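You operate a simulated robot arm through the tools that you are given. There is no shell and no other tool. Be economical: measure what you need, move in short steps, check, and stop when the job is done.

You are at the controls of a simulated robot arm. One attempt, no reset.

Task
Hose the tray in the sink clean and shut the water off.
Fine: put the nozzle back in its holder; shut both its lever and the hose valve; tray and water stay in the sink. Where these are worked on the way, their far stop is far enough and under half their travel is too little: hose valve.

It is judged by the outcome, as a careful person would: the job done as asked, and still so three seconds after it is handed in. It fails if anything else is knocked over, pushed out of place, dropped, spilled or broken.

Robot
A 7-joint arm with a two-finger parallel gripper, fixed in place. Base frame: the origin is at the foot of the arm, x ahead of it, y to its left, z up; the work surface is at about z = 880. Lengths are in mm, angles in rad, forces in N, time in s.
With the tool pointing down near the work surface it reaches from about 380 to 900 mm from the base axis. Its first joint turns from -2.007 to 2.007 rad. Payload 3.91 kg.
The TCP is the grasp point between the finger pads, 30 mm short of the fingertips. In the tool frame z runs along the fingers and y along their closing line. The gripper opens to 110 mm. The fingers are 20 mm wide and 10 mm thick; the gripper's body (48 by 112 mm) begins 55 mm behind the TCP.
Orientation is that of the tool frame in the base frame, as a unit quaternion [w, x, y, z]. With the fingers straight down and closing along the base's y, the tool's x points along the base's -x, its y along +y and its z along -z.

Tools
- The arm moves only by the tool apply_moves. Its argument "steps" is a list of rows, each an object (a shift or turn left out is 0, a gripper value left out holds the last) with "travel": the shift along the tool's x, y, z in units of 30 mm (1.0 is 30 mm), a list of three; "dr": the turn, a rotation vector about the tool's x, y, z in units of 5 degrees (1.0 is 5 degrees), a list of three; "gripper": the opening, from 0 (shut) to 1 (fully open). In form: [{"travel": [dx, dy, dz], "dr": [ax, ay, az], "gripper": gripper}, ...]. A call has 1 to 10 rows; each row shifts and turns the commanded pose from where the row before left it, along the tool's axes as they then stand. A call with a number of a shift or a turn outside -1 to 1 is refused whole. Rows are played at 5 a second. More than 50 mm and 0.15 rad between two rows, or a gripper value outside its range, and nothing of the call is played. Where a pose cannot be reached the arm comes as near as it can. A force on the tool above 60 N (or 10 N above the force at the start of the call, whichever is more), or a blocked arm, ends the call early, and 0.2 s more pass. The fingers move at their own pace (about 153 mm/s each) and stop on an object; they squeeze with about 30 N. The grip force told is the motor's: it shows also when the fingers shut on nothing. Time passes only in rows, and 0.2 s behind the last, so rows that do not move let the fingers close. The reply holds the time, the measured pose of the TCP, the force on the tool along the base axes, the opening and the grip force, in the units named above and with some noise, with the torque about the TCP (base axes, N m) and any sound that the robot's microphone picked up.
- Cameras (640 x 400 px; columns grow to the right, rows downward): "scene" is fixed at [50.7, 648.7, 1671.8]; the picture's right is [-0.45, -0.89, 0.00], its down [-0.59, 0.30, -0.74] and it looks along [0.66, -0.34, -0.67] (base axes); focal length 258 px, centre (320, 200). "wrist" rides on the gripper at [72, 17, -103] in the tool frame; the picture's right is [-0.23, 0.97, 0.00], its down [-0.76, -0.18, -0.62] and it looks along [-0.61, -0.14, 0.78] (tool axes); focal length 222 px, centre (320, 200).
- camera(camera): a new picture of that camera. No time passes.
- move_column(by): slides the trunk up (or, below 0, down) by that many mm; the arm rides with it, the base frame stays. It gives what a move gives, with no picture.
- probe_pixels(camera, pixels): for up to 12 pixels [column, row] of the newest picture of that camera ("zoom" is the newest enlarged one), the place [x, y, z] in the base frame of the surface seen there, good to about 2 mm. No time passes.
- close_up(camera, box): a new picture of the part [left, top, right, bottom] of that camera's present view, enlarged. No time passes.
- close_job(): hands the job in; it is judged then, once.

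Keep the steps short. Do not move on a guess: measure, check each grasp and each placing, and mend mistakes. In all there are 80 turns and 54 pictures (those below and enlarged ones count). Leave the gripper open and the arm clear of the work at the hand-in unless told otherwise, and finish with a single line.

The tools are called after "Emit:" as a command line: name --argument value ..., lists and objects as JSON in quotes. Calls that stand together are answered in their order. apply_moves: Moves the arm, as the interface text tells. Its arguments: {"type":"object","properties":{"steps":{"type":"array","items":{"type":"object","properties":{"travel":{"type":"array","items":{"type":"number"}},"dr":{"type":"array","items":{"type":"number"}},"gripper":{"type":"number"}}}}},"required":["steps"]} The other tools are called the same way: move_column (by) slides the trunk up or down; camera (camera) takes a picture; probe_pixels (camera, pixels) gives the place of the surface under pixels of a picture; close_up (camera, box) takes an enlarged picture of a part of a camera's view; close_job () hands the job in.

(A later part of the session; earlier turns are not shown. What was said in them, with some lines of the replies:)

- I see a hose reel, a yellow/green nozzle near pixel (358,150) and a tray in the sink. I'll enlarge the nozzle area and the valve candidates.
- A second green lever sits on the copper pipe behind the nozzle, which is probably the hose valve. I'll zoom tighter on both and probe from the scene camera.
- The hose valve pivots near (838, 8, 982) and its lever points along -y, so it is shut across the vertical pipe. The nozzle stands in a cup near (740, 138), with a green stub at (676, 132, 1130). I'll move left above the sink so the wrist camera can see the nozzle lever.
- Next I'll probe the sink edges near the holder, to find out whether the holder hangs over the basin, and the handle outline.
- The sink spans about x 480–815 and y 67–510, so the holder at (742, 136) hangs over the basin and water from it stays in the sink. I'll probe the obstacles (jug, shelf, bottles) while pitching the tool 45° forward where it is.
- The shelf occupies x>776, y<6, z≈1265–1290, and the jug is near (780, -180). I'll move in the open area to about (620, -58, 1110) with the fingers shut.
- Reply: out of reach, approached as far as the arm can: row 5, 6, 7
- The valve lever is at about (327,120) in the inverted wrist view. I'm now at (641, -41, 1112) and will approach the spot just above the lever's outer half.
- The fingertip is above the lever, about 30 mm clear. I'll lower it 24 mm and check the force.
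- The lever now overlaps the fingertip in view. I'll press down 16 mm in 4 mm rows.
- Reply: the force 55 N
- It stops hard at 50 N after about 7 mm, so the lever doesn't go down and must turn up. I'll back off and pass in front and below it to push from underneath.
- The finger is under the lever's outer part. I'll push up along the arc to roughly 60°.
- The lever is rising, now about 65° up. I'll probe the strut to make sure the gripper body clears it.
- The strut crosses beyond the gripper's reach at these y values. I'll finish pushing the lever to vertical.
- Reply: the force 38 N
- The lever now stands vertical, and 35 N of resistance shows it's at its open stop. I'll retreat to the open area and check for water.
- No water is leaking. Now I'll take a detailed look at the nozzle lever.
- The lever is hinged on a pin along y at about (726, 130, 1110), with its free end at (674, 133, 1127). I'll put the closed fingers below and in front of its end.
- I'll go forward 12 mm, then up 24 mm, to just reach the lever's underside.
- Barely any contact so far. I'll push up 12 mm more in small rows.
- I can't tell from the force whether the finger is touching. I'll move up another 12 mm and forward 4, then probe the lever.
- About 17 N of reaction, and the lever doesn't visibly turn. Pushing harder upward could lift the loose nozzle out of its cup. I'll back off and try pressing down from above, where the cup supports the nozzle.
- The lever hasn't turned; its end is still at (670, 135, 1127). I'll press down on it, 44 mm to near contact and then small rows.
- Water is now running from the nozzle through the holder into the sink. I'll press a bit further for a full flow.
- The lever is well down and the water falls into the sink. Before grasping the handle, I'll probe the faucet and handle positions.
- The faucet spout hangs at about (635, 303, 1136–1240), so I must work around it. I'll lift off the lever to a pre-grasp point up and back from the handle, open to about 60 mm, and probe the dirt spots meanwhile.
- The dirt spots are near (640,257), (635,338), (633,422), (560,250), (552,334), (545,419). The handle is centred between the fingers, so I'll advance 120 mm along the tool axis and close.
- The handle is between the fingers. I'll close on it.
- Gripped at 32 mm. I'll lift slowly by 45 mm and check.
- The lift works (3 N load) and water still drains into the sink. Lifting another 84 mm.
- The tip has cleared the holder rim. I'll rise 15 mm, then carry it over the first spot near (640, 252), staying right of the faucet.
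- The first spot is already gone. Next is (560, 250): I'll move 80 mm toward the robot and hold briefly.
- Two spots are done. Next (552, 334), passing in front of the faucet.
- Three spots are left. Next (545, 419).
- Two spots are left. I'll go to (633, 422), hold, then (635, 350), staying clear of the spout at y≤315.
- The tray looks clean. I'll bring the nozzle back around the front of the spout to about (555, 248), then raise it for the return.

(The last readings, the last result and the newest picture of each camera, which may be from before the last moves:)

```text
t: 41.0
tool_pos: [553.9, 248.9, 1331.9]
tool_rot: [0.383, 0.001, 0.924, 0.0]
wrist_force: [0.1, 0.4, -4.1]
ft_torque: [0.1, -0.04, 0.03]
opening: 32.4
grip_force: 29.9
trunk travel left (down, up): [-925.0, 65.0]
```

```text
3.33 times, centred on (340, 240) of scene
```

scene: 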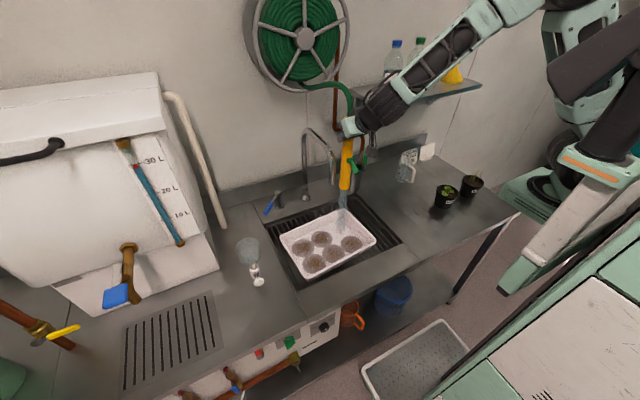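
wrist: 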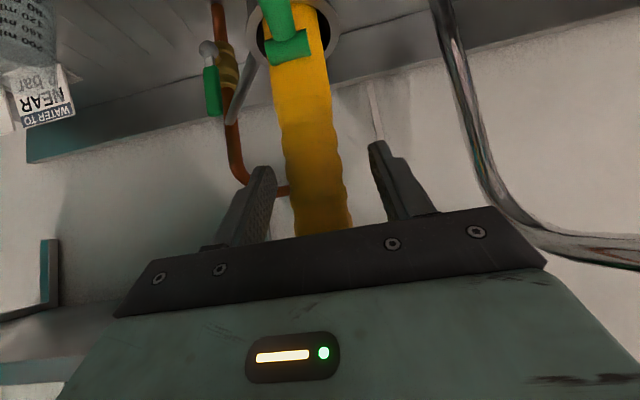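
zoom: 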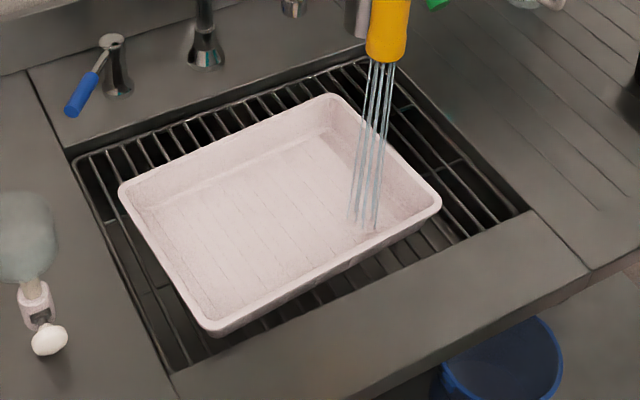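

There's perhaps a faint brown trace under the jet near zoom (370,228). I'll move the nozzle aside within the sink and look again.

Emit:
apply_moves --steps '[{"travel": [-0.7, -0.3, 0.7]}, {"travel": [-0.7, -0.3, 0.7]}, {"travel": [-0.7, -0.3, 0.7]}]'

Emit:
close_up --camera "scene" --box '[280, 190, 400, 290]'

```text
t: 41.8
tool_pos: [643.8, 221.6, 1331.4]
tool_rot: [0.382, 0.0, 0.924, 0.0]
wrist_force: [-0.5, -0.5, -2.9]
ft_torque: [-0.07, 0.01, 0.0]
opening: 32.3
grip_force: 30.0
trunk travel left (down, up): [-925.0, 65.0]
```

```text
4.00 times, centred on (340, 240) of scene
```

zoom: 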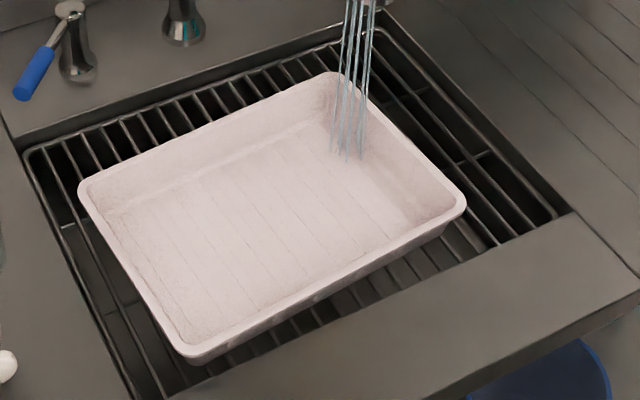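

The tray is spotless. I'll return above the holder at (740, 137).

Emit:
apply_moves --steps '[{"travel": [-0.565, -0.705, 0.565]}, {"travel": [-0.565, -0.705, 0.565]}, {"travel": [-0.565, -0.705, 0.565]}, {"travel": [-0.565, -0.705, 0.565]}, {}]'

Emit:
close_up --camera "scene" --box '[320, 110, 400, 210]'

Emit:
camera --camera "wrist"

```text
t: 43.0
tool_pos: [739.7, 136.8, 1330.8]
tool_rot: [0.382, 0.001, 0.924, -0.001]
wrist_force: [0.5, -0.3, -2.9]
ft_torque: [0.09, 0.01, 0.01]
opening: 32.1
grip_force: 30.3
trunk travel left (down, up): [-925.0, 65.0]
```

```text
4.00 times, centred on (360, 160) of scene
```

zoom: 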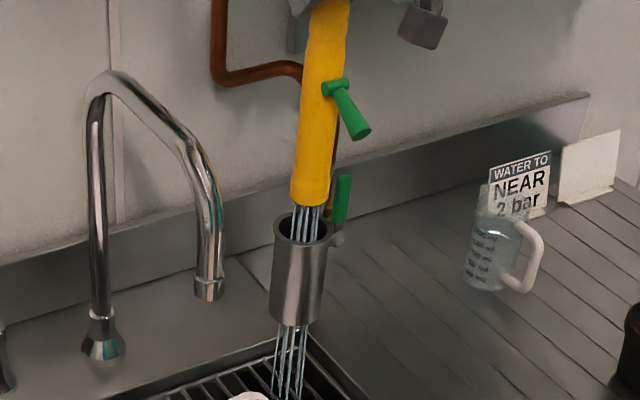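

```text
14 pictures are left
```

wrist: 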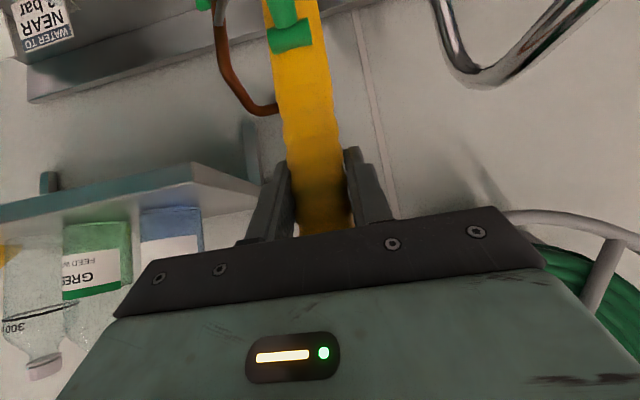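

Emit:
probe_pixels --camera "zoom" --pixels '[[311, 198], [294, 192], [325, 195], [276, 235], [329, 240], [300, 243], [312, 130]]'

```text
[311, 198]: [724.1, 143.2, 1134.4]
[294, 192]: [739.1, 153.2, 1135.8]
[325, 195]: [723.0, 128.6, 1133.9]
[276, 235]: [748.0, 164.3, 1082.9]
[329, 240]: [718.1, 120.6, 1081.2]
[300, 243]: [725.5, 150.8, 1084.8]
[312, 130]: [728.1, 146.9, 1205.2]
```

The nozzle axis is at about (738, 136) and the cup axis at about (741, 137), which is within the clearance. I'll lower 60 mm and check the force.

Emit:
apply_moves --steps '[{"travel": [-0.04, 0, 0.04]}, {"travel": [0.35, 0, 0.35]}, {"travel": [0.35, 0, 0.35]}, {"travel": [0.35, 0, 0.35]}, {"travel": [0.35, 0, 0.35]}]'

Emit:
close_up --camera "scene" --box '[320, 110, 400, 210]'

```text
t: 44.2
tool_pos: [740.7, 136.0, 1271.7]
tool_rot: [0.383, 0.001, 0.924, 0.0]
wrist_force: [-0.3, 0.2, -3.1]
ft_torque: [0.03, -0.02, 0.0]
opening: 32.3
grip_force: 30.0
trunk travel left (down, up): [-925.0, 65.0]
```

```text
4.00 times, centred on (360, 160) of scene
```

zoom: 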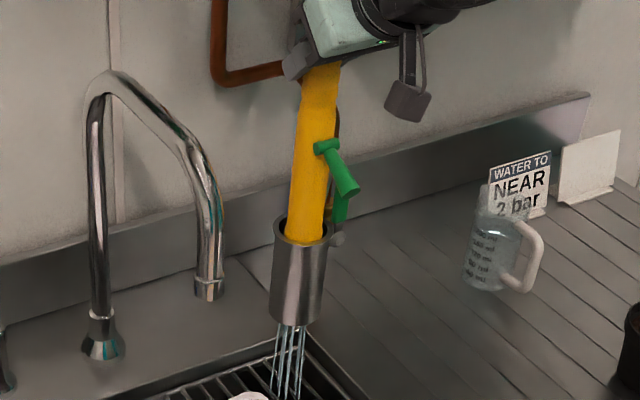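

It's inside the cup with no side force. Lowering the remaining 84 mm.

Emit:
apply_moves --steps '[{"travel": [0.35, 0, 0.35]}, {"travel": [0.35, 0, 0.35]}, {"travel": [0.35, 0, 0.35]}, {"travel": [0.35, 0, 0.35]}, {"travel": [0.35, 0, 0.35]}, {"travel": [0.17, 0, 0.17]}]'

Emit:
close_up --camera "scene" --box '[320, 110, 400, 210]'

```text
t: 45.6
tool_pos: [739.7, 135.1, 1194.9]
tool_rot: [0.385, 0.001, 0.923, 0.002]
wrist_force: [-1.0, -0.5, 21.3]
ft_torque: [-0.46, -0.14, 0.03]
opening: 32.7
grip_force: 30.1
trunk travel left (down, up): [-925.0, 65.0]
```

```text
4.00 times, centred on (360, 160) of scene
```

zoom: 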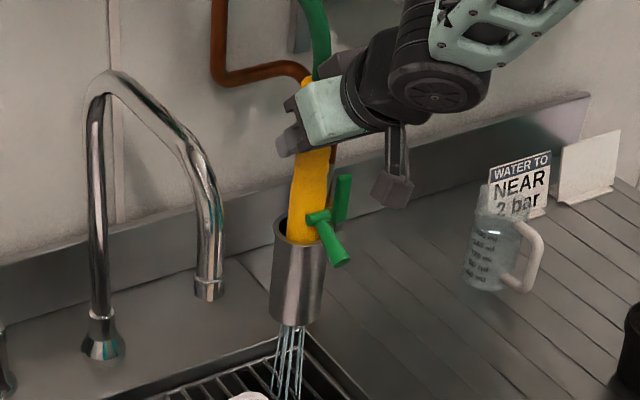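

The nozzle is seated, with 21 N of support from below. I'll release, then back out along the tool axis.

Emit:
apply_moves --steps '[{"gripper": 0.58}, {"gripper": 0.58}, {"travel": [0, 0, -1]}, {"travel": [0, 0, -1]}, {"travel": [0, 0, -1]}, {"travel": [0, 0, -1]}]'

Emit:
camera --camera "wrist"

```text
t: 47.0
tool_pos: [654.0, 136.4, 1274.8]
tool_rot: [0.382, 0.001, 0.924, -0.001]
wrist_force: [1.1, 0.5, -0.6]
ft_torque: [-0.01, 0.0, 0.0]
opening: 63.8
grip_force: 0.0
trunk travel left (down, up): [-925.0, 65.0]
```

```text
11 pictures are left
```

wrist: 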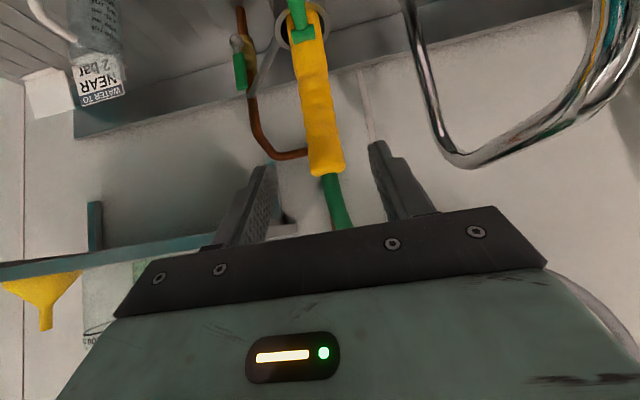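

Emit:
probe_pixels --camera "wrist" --pixels '[[296, 3], [298, 12], [300, 20], [302, 30], [303, 36], [293, 34], [312, 28], [312, 70], [325, 150], [292, 3], [304, 5]]'

Emit:
close_up --camera "scene" --box '[340, 140, 390, 200]'

```text
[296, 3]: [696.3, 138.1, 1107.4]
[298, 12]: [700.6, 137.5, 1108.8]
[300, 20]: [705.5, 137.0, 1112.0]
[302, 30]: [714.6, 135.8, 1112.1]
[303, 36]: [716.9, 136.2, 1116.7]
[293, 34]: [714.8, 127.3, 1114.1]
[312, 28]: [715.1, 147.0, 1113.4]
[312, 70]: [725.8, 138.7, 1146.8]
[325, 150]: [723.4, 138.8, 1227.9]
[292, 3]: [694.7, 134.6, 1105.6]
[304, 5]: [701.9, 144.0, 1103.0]
```

```text
6.67 times, centred on (365, 170) of scene
```

zoom: 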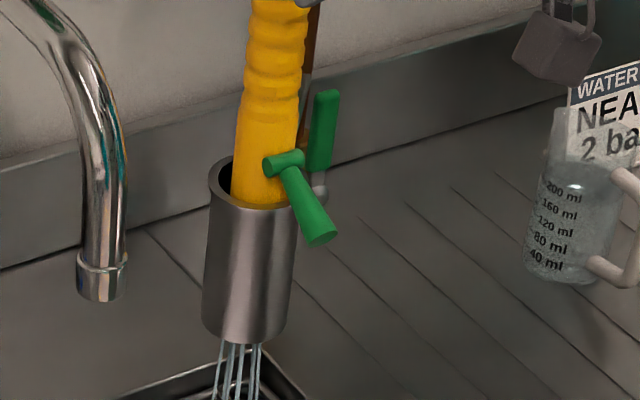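

Emit:
probe_pixels --camera "zoom" --pixels '[[320, 240], [308, 238], [333, 232], [305, 210], [290, 180], [284, 160], [250, 205], [210, 190], [296, 208]]'

```text
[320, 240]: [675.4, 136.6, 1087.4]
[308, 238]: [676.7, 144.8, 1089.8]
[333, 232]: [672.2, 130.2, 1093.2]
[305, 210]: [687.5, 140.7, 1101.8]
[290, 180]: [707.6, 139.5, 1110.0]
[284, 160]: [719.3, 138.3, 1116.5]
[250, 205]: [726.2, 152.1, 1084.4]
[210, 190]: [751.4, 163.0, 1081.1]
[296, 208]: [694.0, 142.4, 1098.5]
```

The lever's open angle is about -27°: pivot near (722, 137, 1112), end near (677, 137, 1091). I'll straddle its end with the fingers and lift it on an arc. First the approach.

Emit:
apply_moves --steps '[{"travel": [0.86, 0, 0.695], "gripper": 0.4}, {"travel": [0.86, 0, 0.695]}, {"travel": [0.86, 0, 0.695]}, {"travel": [0.86, 0.03, 0.695]}, {"travel": [0, 0, 0.87]}, {"travel": [0, 0, 0.87]}]'

Emit:
camera --camera "wrist"

```text
t: 48.4
tool_pos: [677.4, 139.1, 1106.2]
tool_rot: [0.383, 0.0, 0.924, -0.001]
wrist_force: [0.5, 0.4, 0.0]
ft_torque: [0.0, 0.02, -0.02]
opening: 43.9
grip_force: 0.0
trunk travel left (down, up): [-925.0, 65.0]
```

```text
9 pictures are left
```

wrist: 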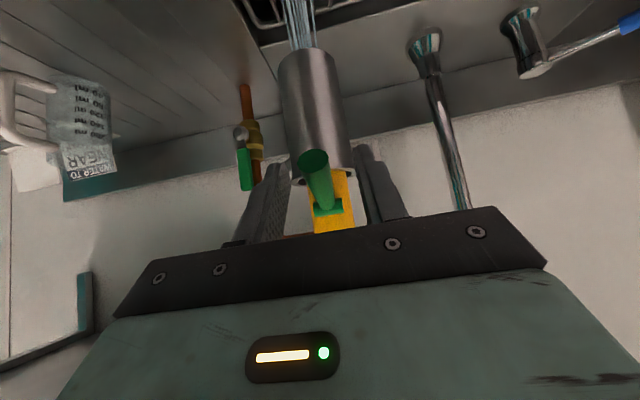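

The lever sits between the fingers. I'll close on it, then lift along the arc.

Emit:
apply_moves --steps '[{"gripper": 0}, {"gripper": 0}, {"gripper": 0}, {"travel": [-0.153, 0, -0.295]}, {"travel": [-0.224, 0, -0.224]}, {"travel": [-0.259, 0, -0.189]}]'

Emit:
close_up --camera "scene" --box '[330, 130, 410, 210]'

```text
t: 49.8
tool_pos: [675.6, 136.3, 1134.1]
tool_rot: [0.382, 0.0, 0.924, 0.0]
wrist_force: [0.7, -0.2, -4.3]
ft_torque: [0.01, 0.12, -0.05]
opening: 14.4
grip_force: 29.7
trunk travel left (down, up): [-925.0, 65.0]
```

```text
5.00 times, centred on (370, 170) of scene
```

zoom: 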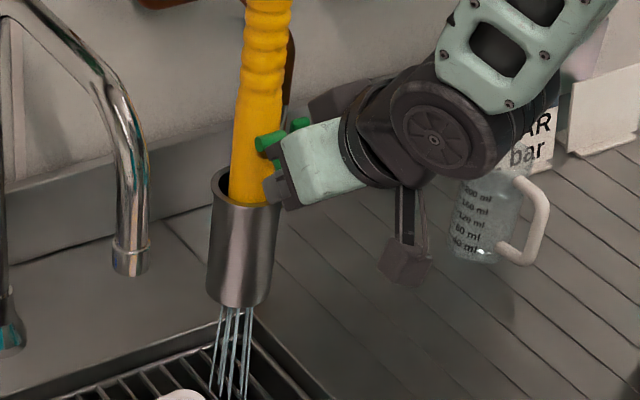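

Water still runs and the pin rose with the lever (4.3 N ≈ nozzle weight). The lever's friction lifted the whole nozzle instead of turning. I'll set it back down, then pull toward the robot so the nozzle braces against the cup rim before I turn the lever.

Emit:
apply_moves --steps '[{"travel": [0.259, 0, 0.189]}, {"travel": [0.224, 0, 0.224]}, {"travel": [0.153, 0, 0.295]}, {"travel": [0.05, 0, 0.05]}, {"travel": [0.094, 0, -0.094]}, {"travel": [0.094, 0, -0.094]}]'

```text
t: 51.2
tool_pos: [671.1, 137.1, 1103.0]
tool_rot: [0.384, 0.001, 0.923, 0.0]
wrist_force: [13.1, -0.8, 0.1]
ft_torque: [0.04, 0.1, -0.15]
opening: 14.0
grip_force: 29.8
trunk travel left (down, up): [-925.0, 65.0]
```

A 13 N pull braces the nozzle. Now up along the arc in small rows, keeping the pull.

Emit:
apply_moves --steps '[{"travel": [0.047, 0, -0.047]}, {"travel": [-0.047, 0, -0.118]}, {"travel": [-0.047, 0, -0.118]}, {"travel": [-0.06, 0, -0.118]}, {"travel": [-0.07, 0, -0.1]}]'

```text
t: 52.4
tool_pos: [661.9, 137.5, 1118.0]
tool_rot: [0.381, 0.0, 0.924, 0.0]
wrist_force: [3.0, -0.8, -2.7]
ft_torque: [0.02, 0.2, -0.09]
opening: 14.1
grip_force: 29.8
trunk travel left (down, up): [-925.0, 65.0]
```

Emit:
close_up --camera "scene" --box '[330, 130, 410, 210]'

```text
5.00 times, centred on (370, 170) of scene
```

zoom: 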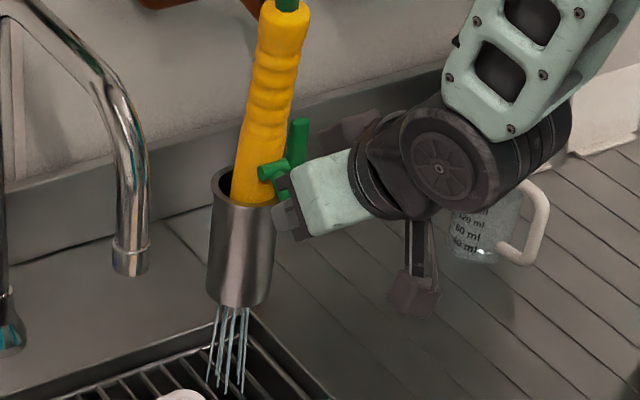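

Emit:
apply_moves --steps '[{"travel": [-0.083, 0, -0.083]}, {"travel": [-0.083, 0, -0.083]}, {"travel": [-0.083, 0, -0.083]}]'

Emit:
probe_pixels --camera "zoom" --pixels '[[285, 30], [265, 90], [250, 160], [265, 172], [282, 165], [280, 190], [250, 200]]'

```text
t: 53.2
tool_pos: [663.1, 137.9, 1129.5]
tool_rot: [0.383, 0.001, 0.924, 0.0]
wrist_force: [1.2, 0.1, -2.6]
ft_torque: [0.01, 0.17, -0.01]
opening: 14.1
grip_force: 29.6
trunk travel left (down, up): [-925.0, 65.0]
```

```text
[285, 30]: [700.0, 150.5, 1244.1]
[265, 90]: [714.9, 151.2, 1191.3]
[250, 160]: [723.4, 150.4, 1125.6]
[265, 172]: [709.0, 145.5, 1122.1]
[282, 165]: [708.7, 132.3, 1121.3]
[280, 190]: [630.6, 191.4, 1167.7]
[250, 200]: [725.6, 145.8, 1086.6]
```

The handle leaned 11° and the lever didn't turn. The firm pads hold the lever's angle while the tool's orientation stays fixed. I'll set the nozzle back down, then turn the tool itself about the hinge, 5° per row, with matching arc shifts.

Emit:
apply_moves --steps '[{"travel": [0.062, 0, 0.227]}, {"travel": [0.062, 0, 0.227]}, {"travel": [0.062, 0, 0.227]}, {"travel": [0.062, 0, 0.227]}, {}]'

Emit:
apply_moves --steps '[{"travel": [-0.084, 0, -0.1], "dr": [0, 1, 0]}, {"travel": [-0.084, 0, -0.1], "dr": [0, 1, 0]}, {"travel": [-0.084, 0, -0.1], "dr": [0, 1, 0]}, {"travel": [-0.084, 0, -0.1], "dr": [0, 1, 0]}]'

Emit:
close_up --camera "scene" --box '[330, 130, 410, 210]'

```text
t: 54.4
tool_pos: [676.4, 137.6, 1106.5]
tool_rot: [0.384, 0.0, 0.923, 0.0]
wrist_force: [-3.9, -1.7, 15.3]
ft_torque: [0.01, -0.77, -0.1]
opening: 14.0
grip_force: 30.0
trunk travel left (down, up): [-925.0, 65.0]
```

```text
t: 55.4
tool_pos: [675.3, 137.1, 1120.4]
tool_rot: [0.216, 0.001, 0.976, 0.0]
wrist_force: [-2.8, -1.5, 9.4]
ft_torque: [-0.04, -0.49, -0.11]
opening: 14.5
grip_force: 29.9
trunk travel left (down, up): [-925.0, 65.0]
```

```text
5.00 times, centred on (370, 170) of scene
```

zoom: 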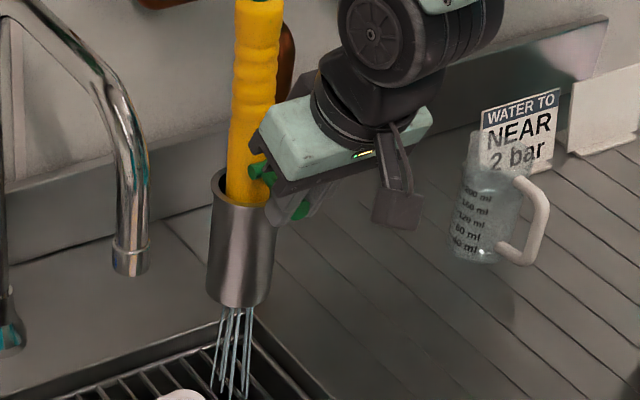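

The nozzle stays upright and seated (+9 N support) while the tool has turned 20°. I'll continue 25° more.

Emit:
apply_moves --steps '[{"travel": [-0.084, 0, -0.1], "dr": [0, 1, 0]}, {"travel": [-0.084, 0, -0.1], "dr": [0, 1, 0]}, {"travel": [-0.084, 0, -0.1], "dr": [0, 1, 0]}, {"travel": [-0.084, 0, -0.1], "dr": [0, 1, 0]}, {"travel": [-0.084, 0, -0.1], "dr": [0, 1, 0]}]'

Emit:
close_up --camera "scene" --box '[330, 130, 410, 210]'

```text
t: 56.6
tool_pos: [684.6, 136.6, 1137.6]
tool_rot: [-0.001, 0.0, 1.0, 0.0]
wrist_force: [-3.0, -2.1, 12.3]
ft_torque: [-0.08, -0.49, -0.15]
opening: 13.9
grip_force: 30.5
trunk travel left (down, up): [-925.0, 65.0]
```

```text
5.00 times, centred on (370, 170) of scene
```

zoom: 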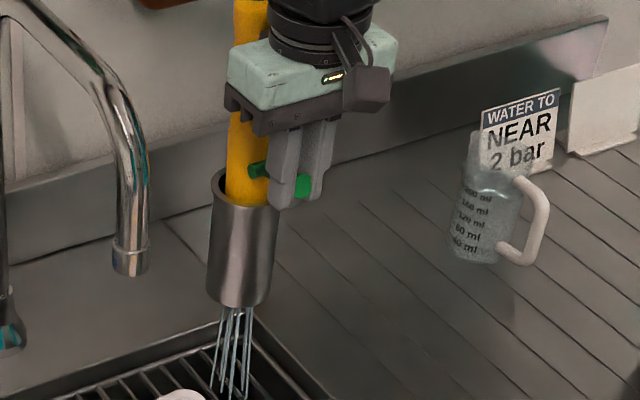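

Emit:
probe_pixels --camera "zoom" --pixels '[[303, 187], [300, 195], [303, 180], [258, 170], [250, 190], [248, 130], [285, 205]]'

```text
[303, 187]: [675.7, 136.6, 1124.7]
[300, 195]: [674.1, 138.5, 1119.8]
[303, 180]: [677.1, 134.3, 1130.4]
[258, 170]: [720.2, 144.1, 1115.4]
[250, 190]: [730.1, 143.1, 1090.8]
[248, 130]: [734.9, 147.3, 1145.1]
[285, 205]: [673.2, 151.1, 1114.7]
```

The lever end is at z 1125, near its original 1128, but water still flows. I'll turn 8° more.

Emit:
apply_moves --steps '[{"travel": [-0.084, 0, -0.1], "dr": [0, 1, 0]}, {"travel": [-0.06, 0, -0.08], "dr": [0, 0.7, 0]}, {}]'

Emit:
close_up --camera "scene" --box '[330, 130, 410, 210]'

```text
t: 57.4
tool_pos: [689.9, 137.5, 1143.3]
tool_rot: [-0.074, -0.001, 0.997, 0.0]
wrist_force: [9.2, -0.4, 9.7]
ft_torque: [-0.02, -1.9, 0.03]
opening: 14.5
grip_force: 29.6
trunk travel left (down, up): [-925.0, 65.0]
```

```text
5.00 times, centred on (370, 170) of scene
```

zoom: 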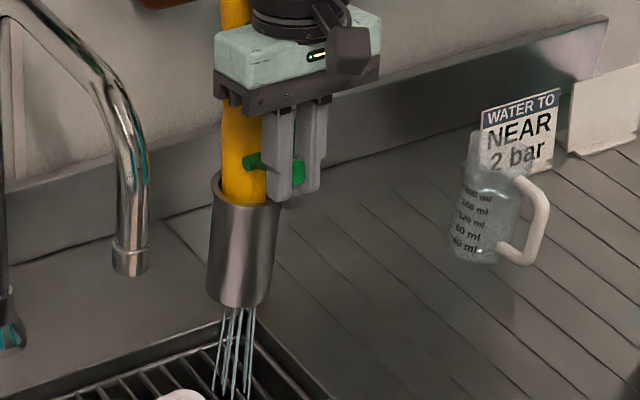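

Emit:
probe_pixels --camera "zoom" --pixels '[[298, 172], [298, 163], [298, 182], [252, 160], [246, 190], [240, 120], [232, 20], [238, 200]]'

```text
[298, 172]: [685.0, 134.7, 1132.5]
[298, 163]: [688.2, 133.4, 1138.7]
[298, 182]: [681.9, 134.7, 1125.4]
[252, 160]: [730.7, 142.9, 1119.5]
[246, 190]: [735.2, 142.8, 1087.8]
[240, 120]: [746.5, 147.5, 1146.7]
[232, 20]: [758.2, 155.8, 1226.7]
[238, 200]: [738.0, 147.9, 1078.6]
```

The handle now leans back about 8° and the lever is roughly 8° short of shut. The palm is close to the handle, so I'll release, withdraw toward the robot, and re-pitch to 45° for a fresh bite.

Emit:
apply_moves --steps '[{"gripper": 0.4}, {"gripper": 0.4}, {"travel": [0.66, 0, 0.1]}, {"travel": [0.66, 0, 0.1]}, {"travel": [0.66, 0, 0.1], "dr": [0, -1, 0]}, {"dr": [0, -1, 0]}, {"dr": [0, -1, 0]}, {"dr": [0, -1, 0]}, {"dr": [0, -1, 0]}, {"dr": [0, -1, 0]}]'

Emit:
apply_moves --steps '[{"dr": [0, -1, 0]}, {"dr": [0, -1, 0]}, {"dr": [0, -1, 0]}, {"dr": [0, -1, 0]}, {"dr": [0, -0.7, 0]}]'

Emit:
camera --camera "wrist"

```text
t: 59.6
tool_pos: [630.3, 137.9, 1142.2]
tool_rot: [0.187, 0.0, 0.982, 0.0]
wrist_force: [-0.3, -0.2, 0.2]
ft_torque: [0.03, 0.0, 0.0]
opening: 44.2
grip_force: 0.1
trunk travel left (down, up): [-925.0, 65.0]
```

```text
t: 60.8
tool_pos: [630.1, 137.1, 1142.2]
tool_rot: [0.384, 0.001, 0.923, -0.001]
wrist_force: [-0.1, 0.7, 0.2]
ft_torque: [-0.01, -0.02, -0.03]
opening: 44.4
grip_force: 0.0
trunk travel left (down, up): [-925.0, 65.0]
```

```text
3 pictures are left
```

wrist: 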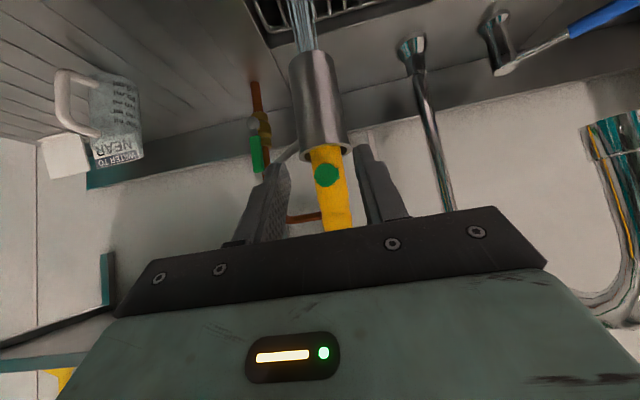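

Emit:
probe_pixels --camera "wrist" --pixels '[[327, 167], [327, 175], [327, 184], [320, 175], [336, 175], [330, 150], [328, 155], [335, 200], [340, 225], [325, 110]]'

```text
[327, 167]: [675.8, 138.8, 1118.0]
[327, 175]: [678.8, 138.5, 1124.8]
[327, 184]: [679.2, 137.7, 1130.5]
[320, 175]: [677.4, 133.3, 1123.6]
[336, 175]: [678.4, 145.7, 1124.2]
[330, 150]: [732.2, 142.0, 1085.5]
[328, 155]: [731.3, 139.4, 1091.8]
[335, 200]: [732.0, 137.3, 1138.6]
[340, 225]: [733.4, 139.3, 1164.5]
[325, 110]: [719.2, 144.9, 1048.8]
```

The lever end is at z 1124.5, only a few degrees short of its original 1127. I'll regrip it and turn 15° more, so it ends firmly at the stop.

Emit:
apply_moves --steps '[{"travel": [-0.46, 0.03, 0.67]}, {"travel": [-0.46, 0.03, 0.67]}, {"gripper": 0}, {"gripper": 0}, {"gripper": 0}, {"travel": [-0.144, 0, -0.053], "dr": [0, 1, 0]}, {"travel": [-0.144, 0, -0.053], "dr": [0, 1, 0]}, {"travel": [-0.144, 0, -0.053], "dr": [0, 1, 0]}, {}]'

```text
t: 62.8
tool_pos: [684.5, 139.2, 1145.7]
tool_rot: [0.259, 0.0, 0.966, 0.001]
wrist_force: [5.8, -0.8, 0.0]
ft_torque: [-0.08, -0.88, -0.07]
opening: 14.1
grip_force: 29.9
trunk travel left (down, up): [-925.0, 65.0]
```

Emit:
apply_moves --steps '[{"travel": [-0.144, 0, -0.053], "dr": [0, 1, 0]}, {"travel": [-0.144, 0, -0.053], "dr": [0, 1, 0]}, {}]'

Emit:
close_up --camera "scene" --box '[330, 130, 410, 210]'

```text
t: 63.6
tool_pos: [690.9, 140.2, 1152.3]
tool_rot: [0.174, 0.0, 0.985, 0.0]
wrist_force: [6.0, -2.2, -7.5]
ft_torque: [-0.05, -0.8, -0.09]
opening: 14.0
grip_force: 29.4
trunk travel left (down, up): [-925.0, 65.0]
```

```text
5.00 times, centred on (370, 170) of scene
```

zoom: 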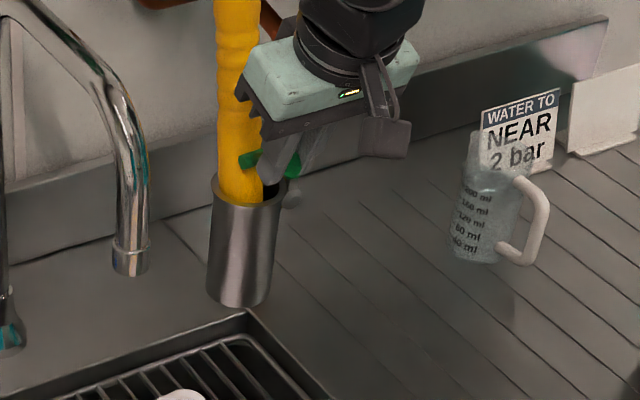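

Water has stopped, so the nozzle lever is shut. I'll release and withdraw toward the robot, and probe whether the nozzle rose.

Emit:
probe_pixels --camera "zoom" --pixels '[[250, 158], [295, 165], [235, 120], [225, 40], [250, 195]]'

Emit:
apply_moves --steps '[{"gripper": 0.4}, {"gripper": 0.4}, {}]'

```text
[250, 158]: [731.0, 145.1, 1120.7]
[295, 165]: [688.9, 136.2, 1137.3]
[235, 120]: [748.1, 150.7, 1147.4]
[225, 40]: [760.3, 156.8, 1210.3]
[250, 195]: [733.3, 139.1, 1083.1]
```

```text
t: 64.4
tool_pos: [691.6, 141.0, 1154.0]
tool_rot: [0.173, 0.0, 0.985, 0.002]
wrist_force: [0.0, -0.3, 1.2]
ft_torque: [0.0, -0.01, -0.01]
opening: 43.9
grip_force: 0.1
trunk travel left (down, up): [-925.0, 65.0]
```

Everything is released. I'll withdraw toward the robot, pitch back to 45°, and slide right to y≈-7 with the fingers about 60 mm apart. I'll use the right-hand (+y) finger alone to push the hose valve back, because the strut leaves little room.

Emit:
apply_moves --steps '[{"travel": [0.627, 0, -0.228]}, {"travel": [0.627, 0, -0.228]}, {"travel": [0.627, 0, -0.228]}, {"travel": [0, -0.98, 0], "dr": [0, -1, 0], "gripper": 0.55}, {"travel": [0, -0.98, 0], "dr": [0, -1, 0]}, {"travel": [0, -0.98, 0], "dr": [0, -1, 0]}, {"travel": [0, -0.98, 0], "dr": [0, -1, 0]}, {"travel": [0, -0.98, 0], "dr": [0, -1, 0]}, {}]'

```text
t: 66.4
tool_pos: [631.4, -7.0, 1152.5]
tool_rot: [0.383, 0.0, 0.924, 0.0]
wrist_force: [0.2, 0.1, -0.8]
ft_torque: [0.0, 0.01, 0.03]
opening: 60.5
grip_force: 0.2
trunk travel left (down, up): [-925.0, 65.0]
```

I'll advance to (700, -6, 1150), then most of the way along the 45° line, and stop short for a look.

Emit:
apply_moves --steps '[{"travel": [-0.79, 0.03, 0.837]}, {"travel": [-0.79, 0.03, 0.837]}, {"travel": [0, 0, 0.95]}, {"travel": [0, 0, 0.95]}, {"travel": [0, 0, 0.95]}, {"travel": [0, 0, 0.95]}]'

Emit:
camera --camera "wrist"

```text
t: 67.8
tool_pos: [779.7, -5.5, 1069.9]
tool_rot: [0.383, 0.0, 0.924, 0.001]
wrist_force: [0.4, -0.7, 0.5]
ft_torque: [0.01, 0.03, 0.01]
opening: 60.6
grip_force: 0.0
trunk travel left (down, up): [-925.0, 65.0]
```

```text
1 pictures are left
```

wrist: 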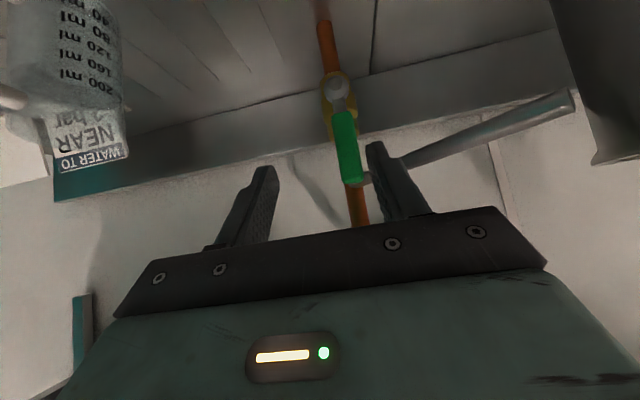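

Emit:
probe_pixels --camera "wrist" --pixels '[[337, 120], [353, 120], [345, 150], [345, 178], [358, 175], [430, 160], [390, 172], [337, 90], [370, 147], [378, 160]]'

```text
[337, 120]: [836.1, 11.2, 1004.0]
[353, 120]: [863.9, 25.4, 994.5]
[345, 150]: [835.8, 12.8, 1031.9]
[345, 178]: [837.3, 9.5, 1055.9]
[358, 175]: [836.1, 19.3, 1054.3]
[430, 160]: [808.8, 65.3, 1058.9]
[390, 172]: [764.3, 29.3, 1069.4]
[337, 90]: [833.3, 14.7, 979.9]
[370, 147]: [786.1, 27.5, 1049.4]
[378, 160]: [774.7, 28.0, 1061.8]
```

The right finger's inner face is at y≈26 and the lever's right edge at y≈19, so there is clearance. I'll advance 58 mm and begin pushing toward -y.

Emit:
apply_moves --steps '[{"travel": [0, 0, 0.97]}, {"travel": [0, 0, 0.97]}, {"travel": [0, -0.3, 0]}, {"travel": [0, -0.3, 0]}, {"travel": [0, -0.28, 0]}, {"travel": [-0.19, -0.22, -0.19]}, {"travel": [-0.19, -0.22, -0.19]}]'

```text
t: 69.4
tool_pos: [821.9, -46.1, 1044.3]
tool_rot: [0.383, 0.0, 0.924, 0.0]
wrist_force: [0.5, -0.3, -0.4]
ft_torque: [0.01, 0.0, 0.01]
opening: 60.8
grip_force: 0.1
trunk travel left (down, up): [-925.0, 65.0]
```

No obstruction so far. I'll continue the arc left and down.

Emit:
apply_moves --steps '[{"travel": [0.05, -0.32, 0.05]}, {"travel": [0.05, -0.32, 0.05]}, {"travel": [0.14, -0.25, 0.14]}, {"travel": [0.14, -0.25, 0.14]}, {"travel": [0.1, -0.08, 0.1]}, {"travel": [0.1, -0.08, 0.1]}]'

Emit:
apply_moves --steps '[{"travel": [0.07, 0, 0.07]}, {"travel": [0.07, 0, 0.07]}, {}]'

```text
t: 70.8
tool_pos: [822.3, -84.3, 1020.7]
tool_rot: [0.383, 0.001, 0.924, 0.0]
wrist_force: [-0.5, -0.6, -0.5]
ft_torque: [0.0, 0.0, 0.0]
opening: 60.4
grip_force: 0.1
trunk travel left (down, up): [-925.0, 65.0]
```

```text
t: 71.6
tool_pos: [821.2, -84.1, 1013.8]
tool_rot: [0.383, 0.0, 0.924, 0.0]
wrist_force: [-1.1, 0.3, 0.0]
ft_torque: [0.04, -0.02, -0.02]
opening: 60.5
grip_force: 0.1
trunk travel left (down, up): [-925.0, 65.0]
```

No stop felt yet. I'll press further in 3 mm rows.

Emit:
apply_moves --steps '[{"travel": [0.07, 0, 0.07]}, {"travel": [0.07, 0, 0.07]}, {}]'

```text
t: 72.4
tool_pos: [821.3, -84.7, 1010.6]
tool_rot: [0.385, 0.0, 0.923, 0.0]
wrist_force: [-8.3, -0.2, 22.6]
ft_torque: [0.86, -0.12, 0.23]
opening: 60.2
grip_force: 0.0
trunk travel left (down, up): [-925.0, 65.0]
```

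A 22 N stop, so the valve lever is back in its horizontal shut position. I'll retreat to the open area and open the gripper.

Emit:
apply_moves --steps '[{"travel": [-0.3, 0, -0.3]}, {"travel": [0, 0, -0.9]}, {"travel": [0, 0, -0.9]}, {"travel": [0, 0, -0.9]}, {"travel": [0, 0, -0.9]}, {"travel": [0, 0, -0.9]}, {"travel": [0, 0, -0.9]}, {"travel": [0, 0, -0.9]}, {"gripper": 1.0}, {"gripper": 1.0}]'

Emit:
close_up --camera "scene" --box '[270, 110, 430, 290]'

```text
t: 74.6
tool_pos: [686.9, -83.7, 1154.6]
tool_rot: [0.382, 0.0, 0.924, 0.0]
wrist_force: [-0.4, -0.4, 0.5]
ft_torque: [-0.04, -0.01, 0.01]
opening: 110.0
grip_force: 0.1
trunk travel left (down, up): [-925.0, 65.0]
```

```text
2.22 times, centred on (350, 200) of scene
```

zoom: 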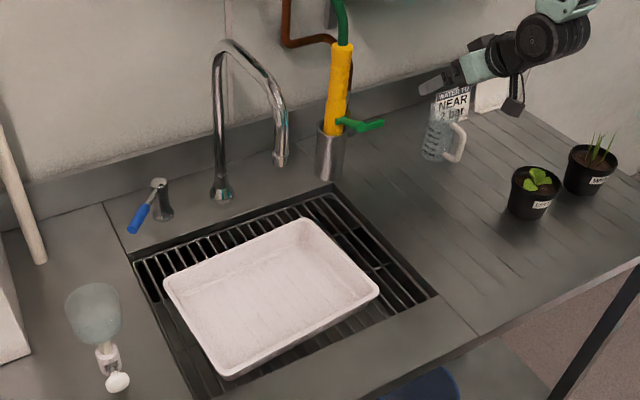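

Emit:
probe_pixels --camera "zoom" --pixels '[[380, 125], [372, 127], [340, 120], [352, 123], [360, 126], [338, 90], [341, 50], [336, 130]]'

```text
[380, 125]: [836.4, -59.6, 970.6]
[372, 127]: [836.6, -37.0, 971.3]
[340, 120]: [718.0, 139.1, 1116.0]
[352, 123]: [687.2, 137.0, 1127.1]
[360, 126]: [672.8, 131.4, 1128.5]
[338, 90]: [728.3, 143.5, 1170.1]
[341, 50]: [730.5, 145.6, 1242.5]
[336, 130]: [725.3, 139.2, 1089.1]
```

The tray is clean and no water is flowing. The nozzle stands in its holder, its lever end is back at z≈1128 and the hose valve lever is horizontal again at z≈971. The arm is clear and the gripper open, so I'm handing in.

Emit:
close_job

```text
The job is handed in.
```

The tray is hosed clean, the nozzle is back in its holder, and both its lever and the hose valve are shut, with no water running.
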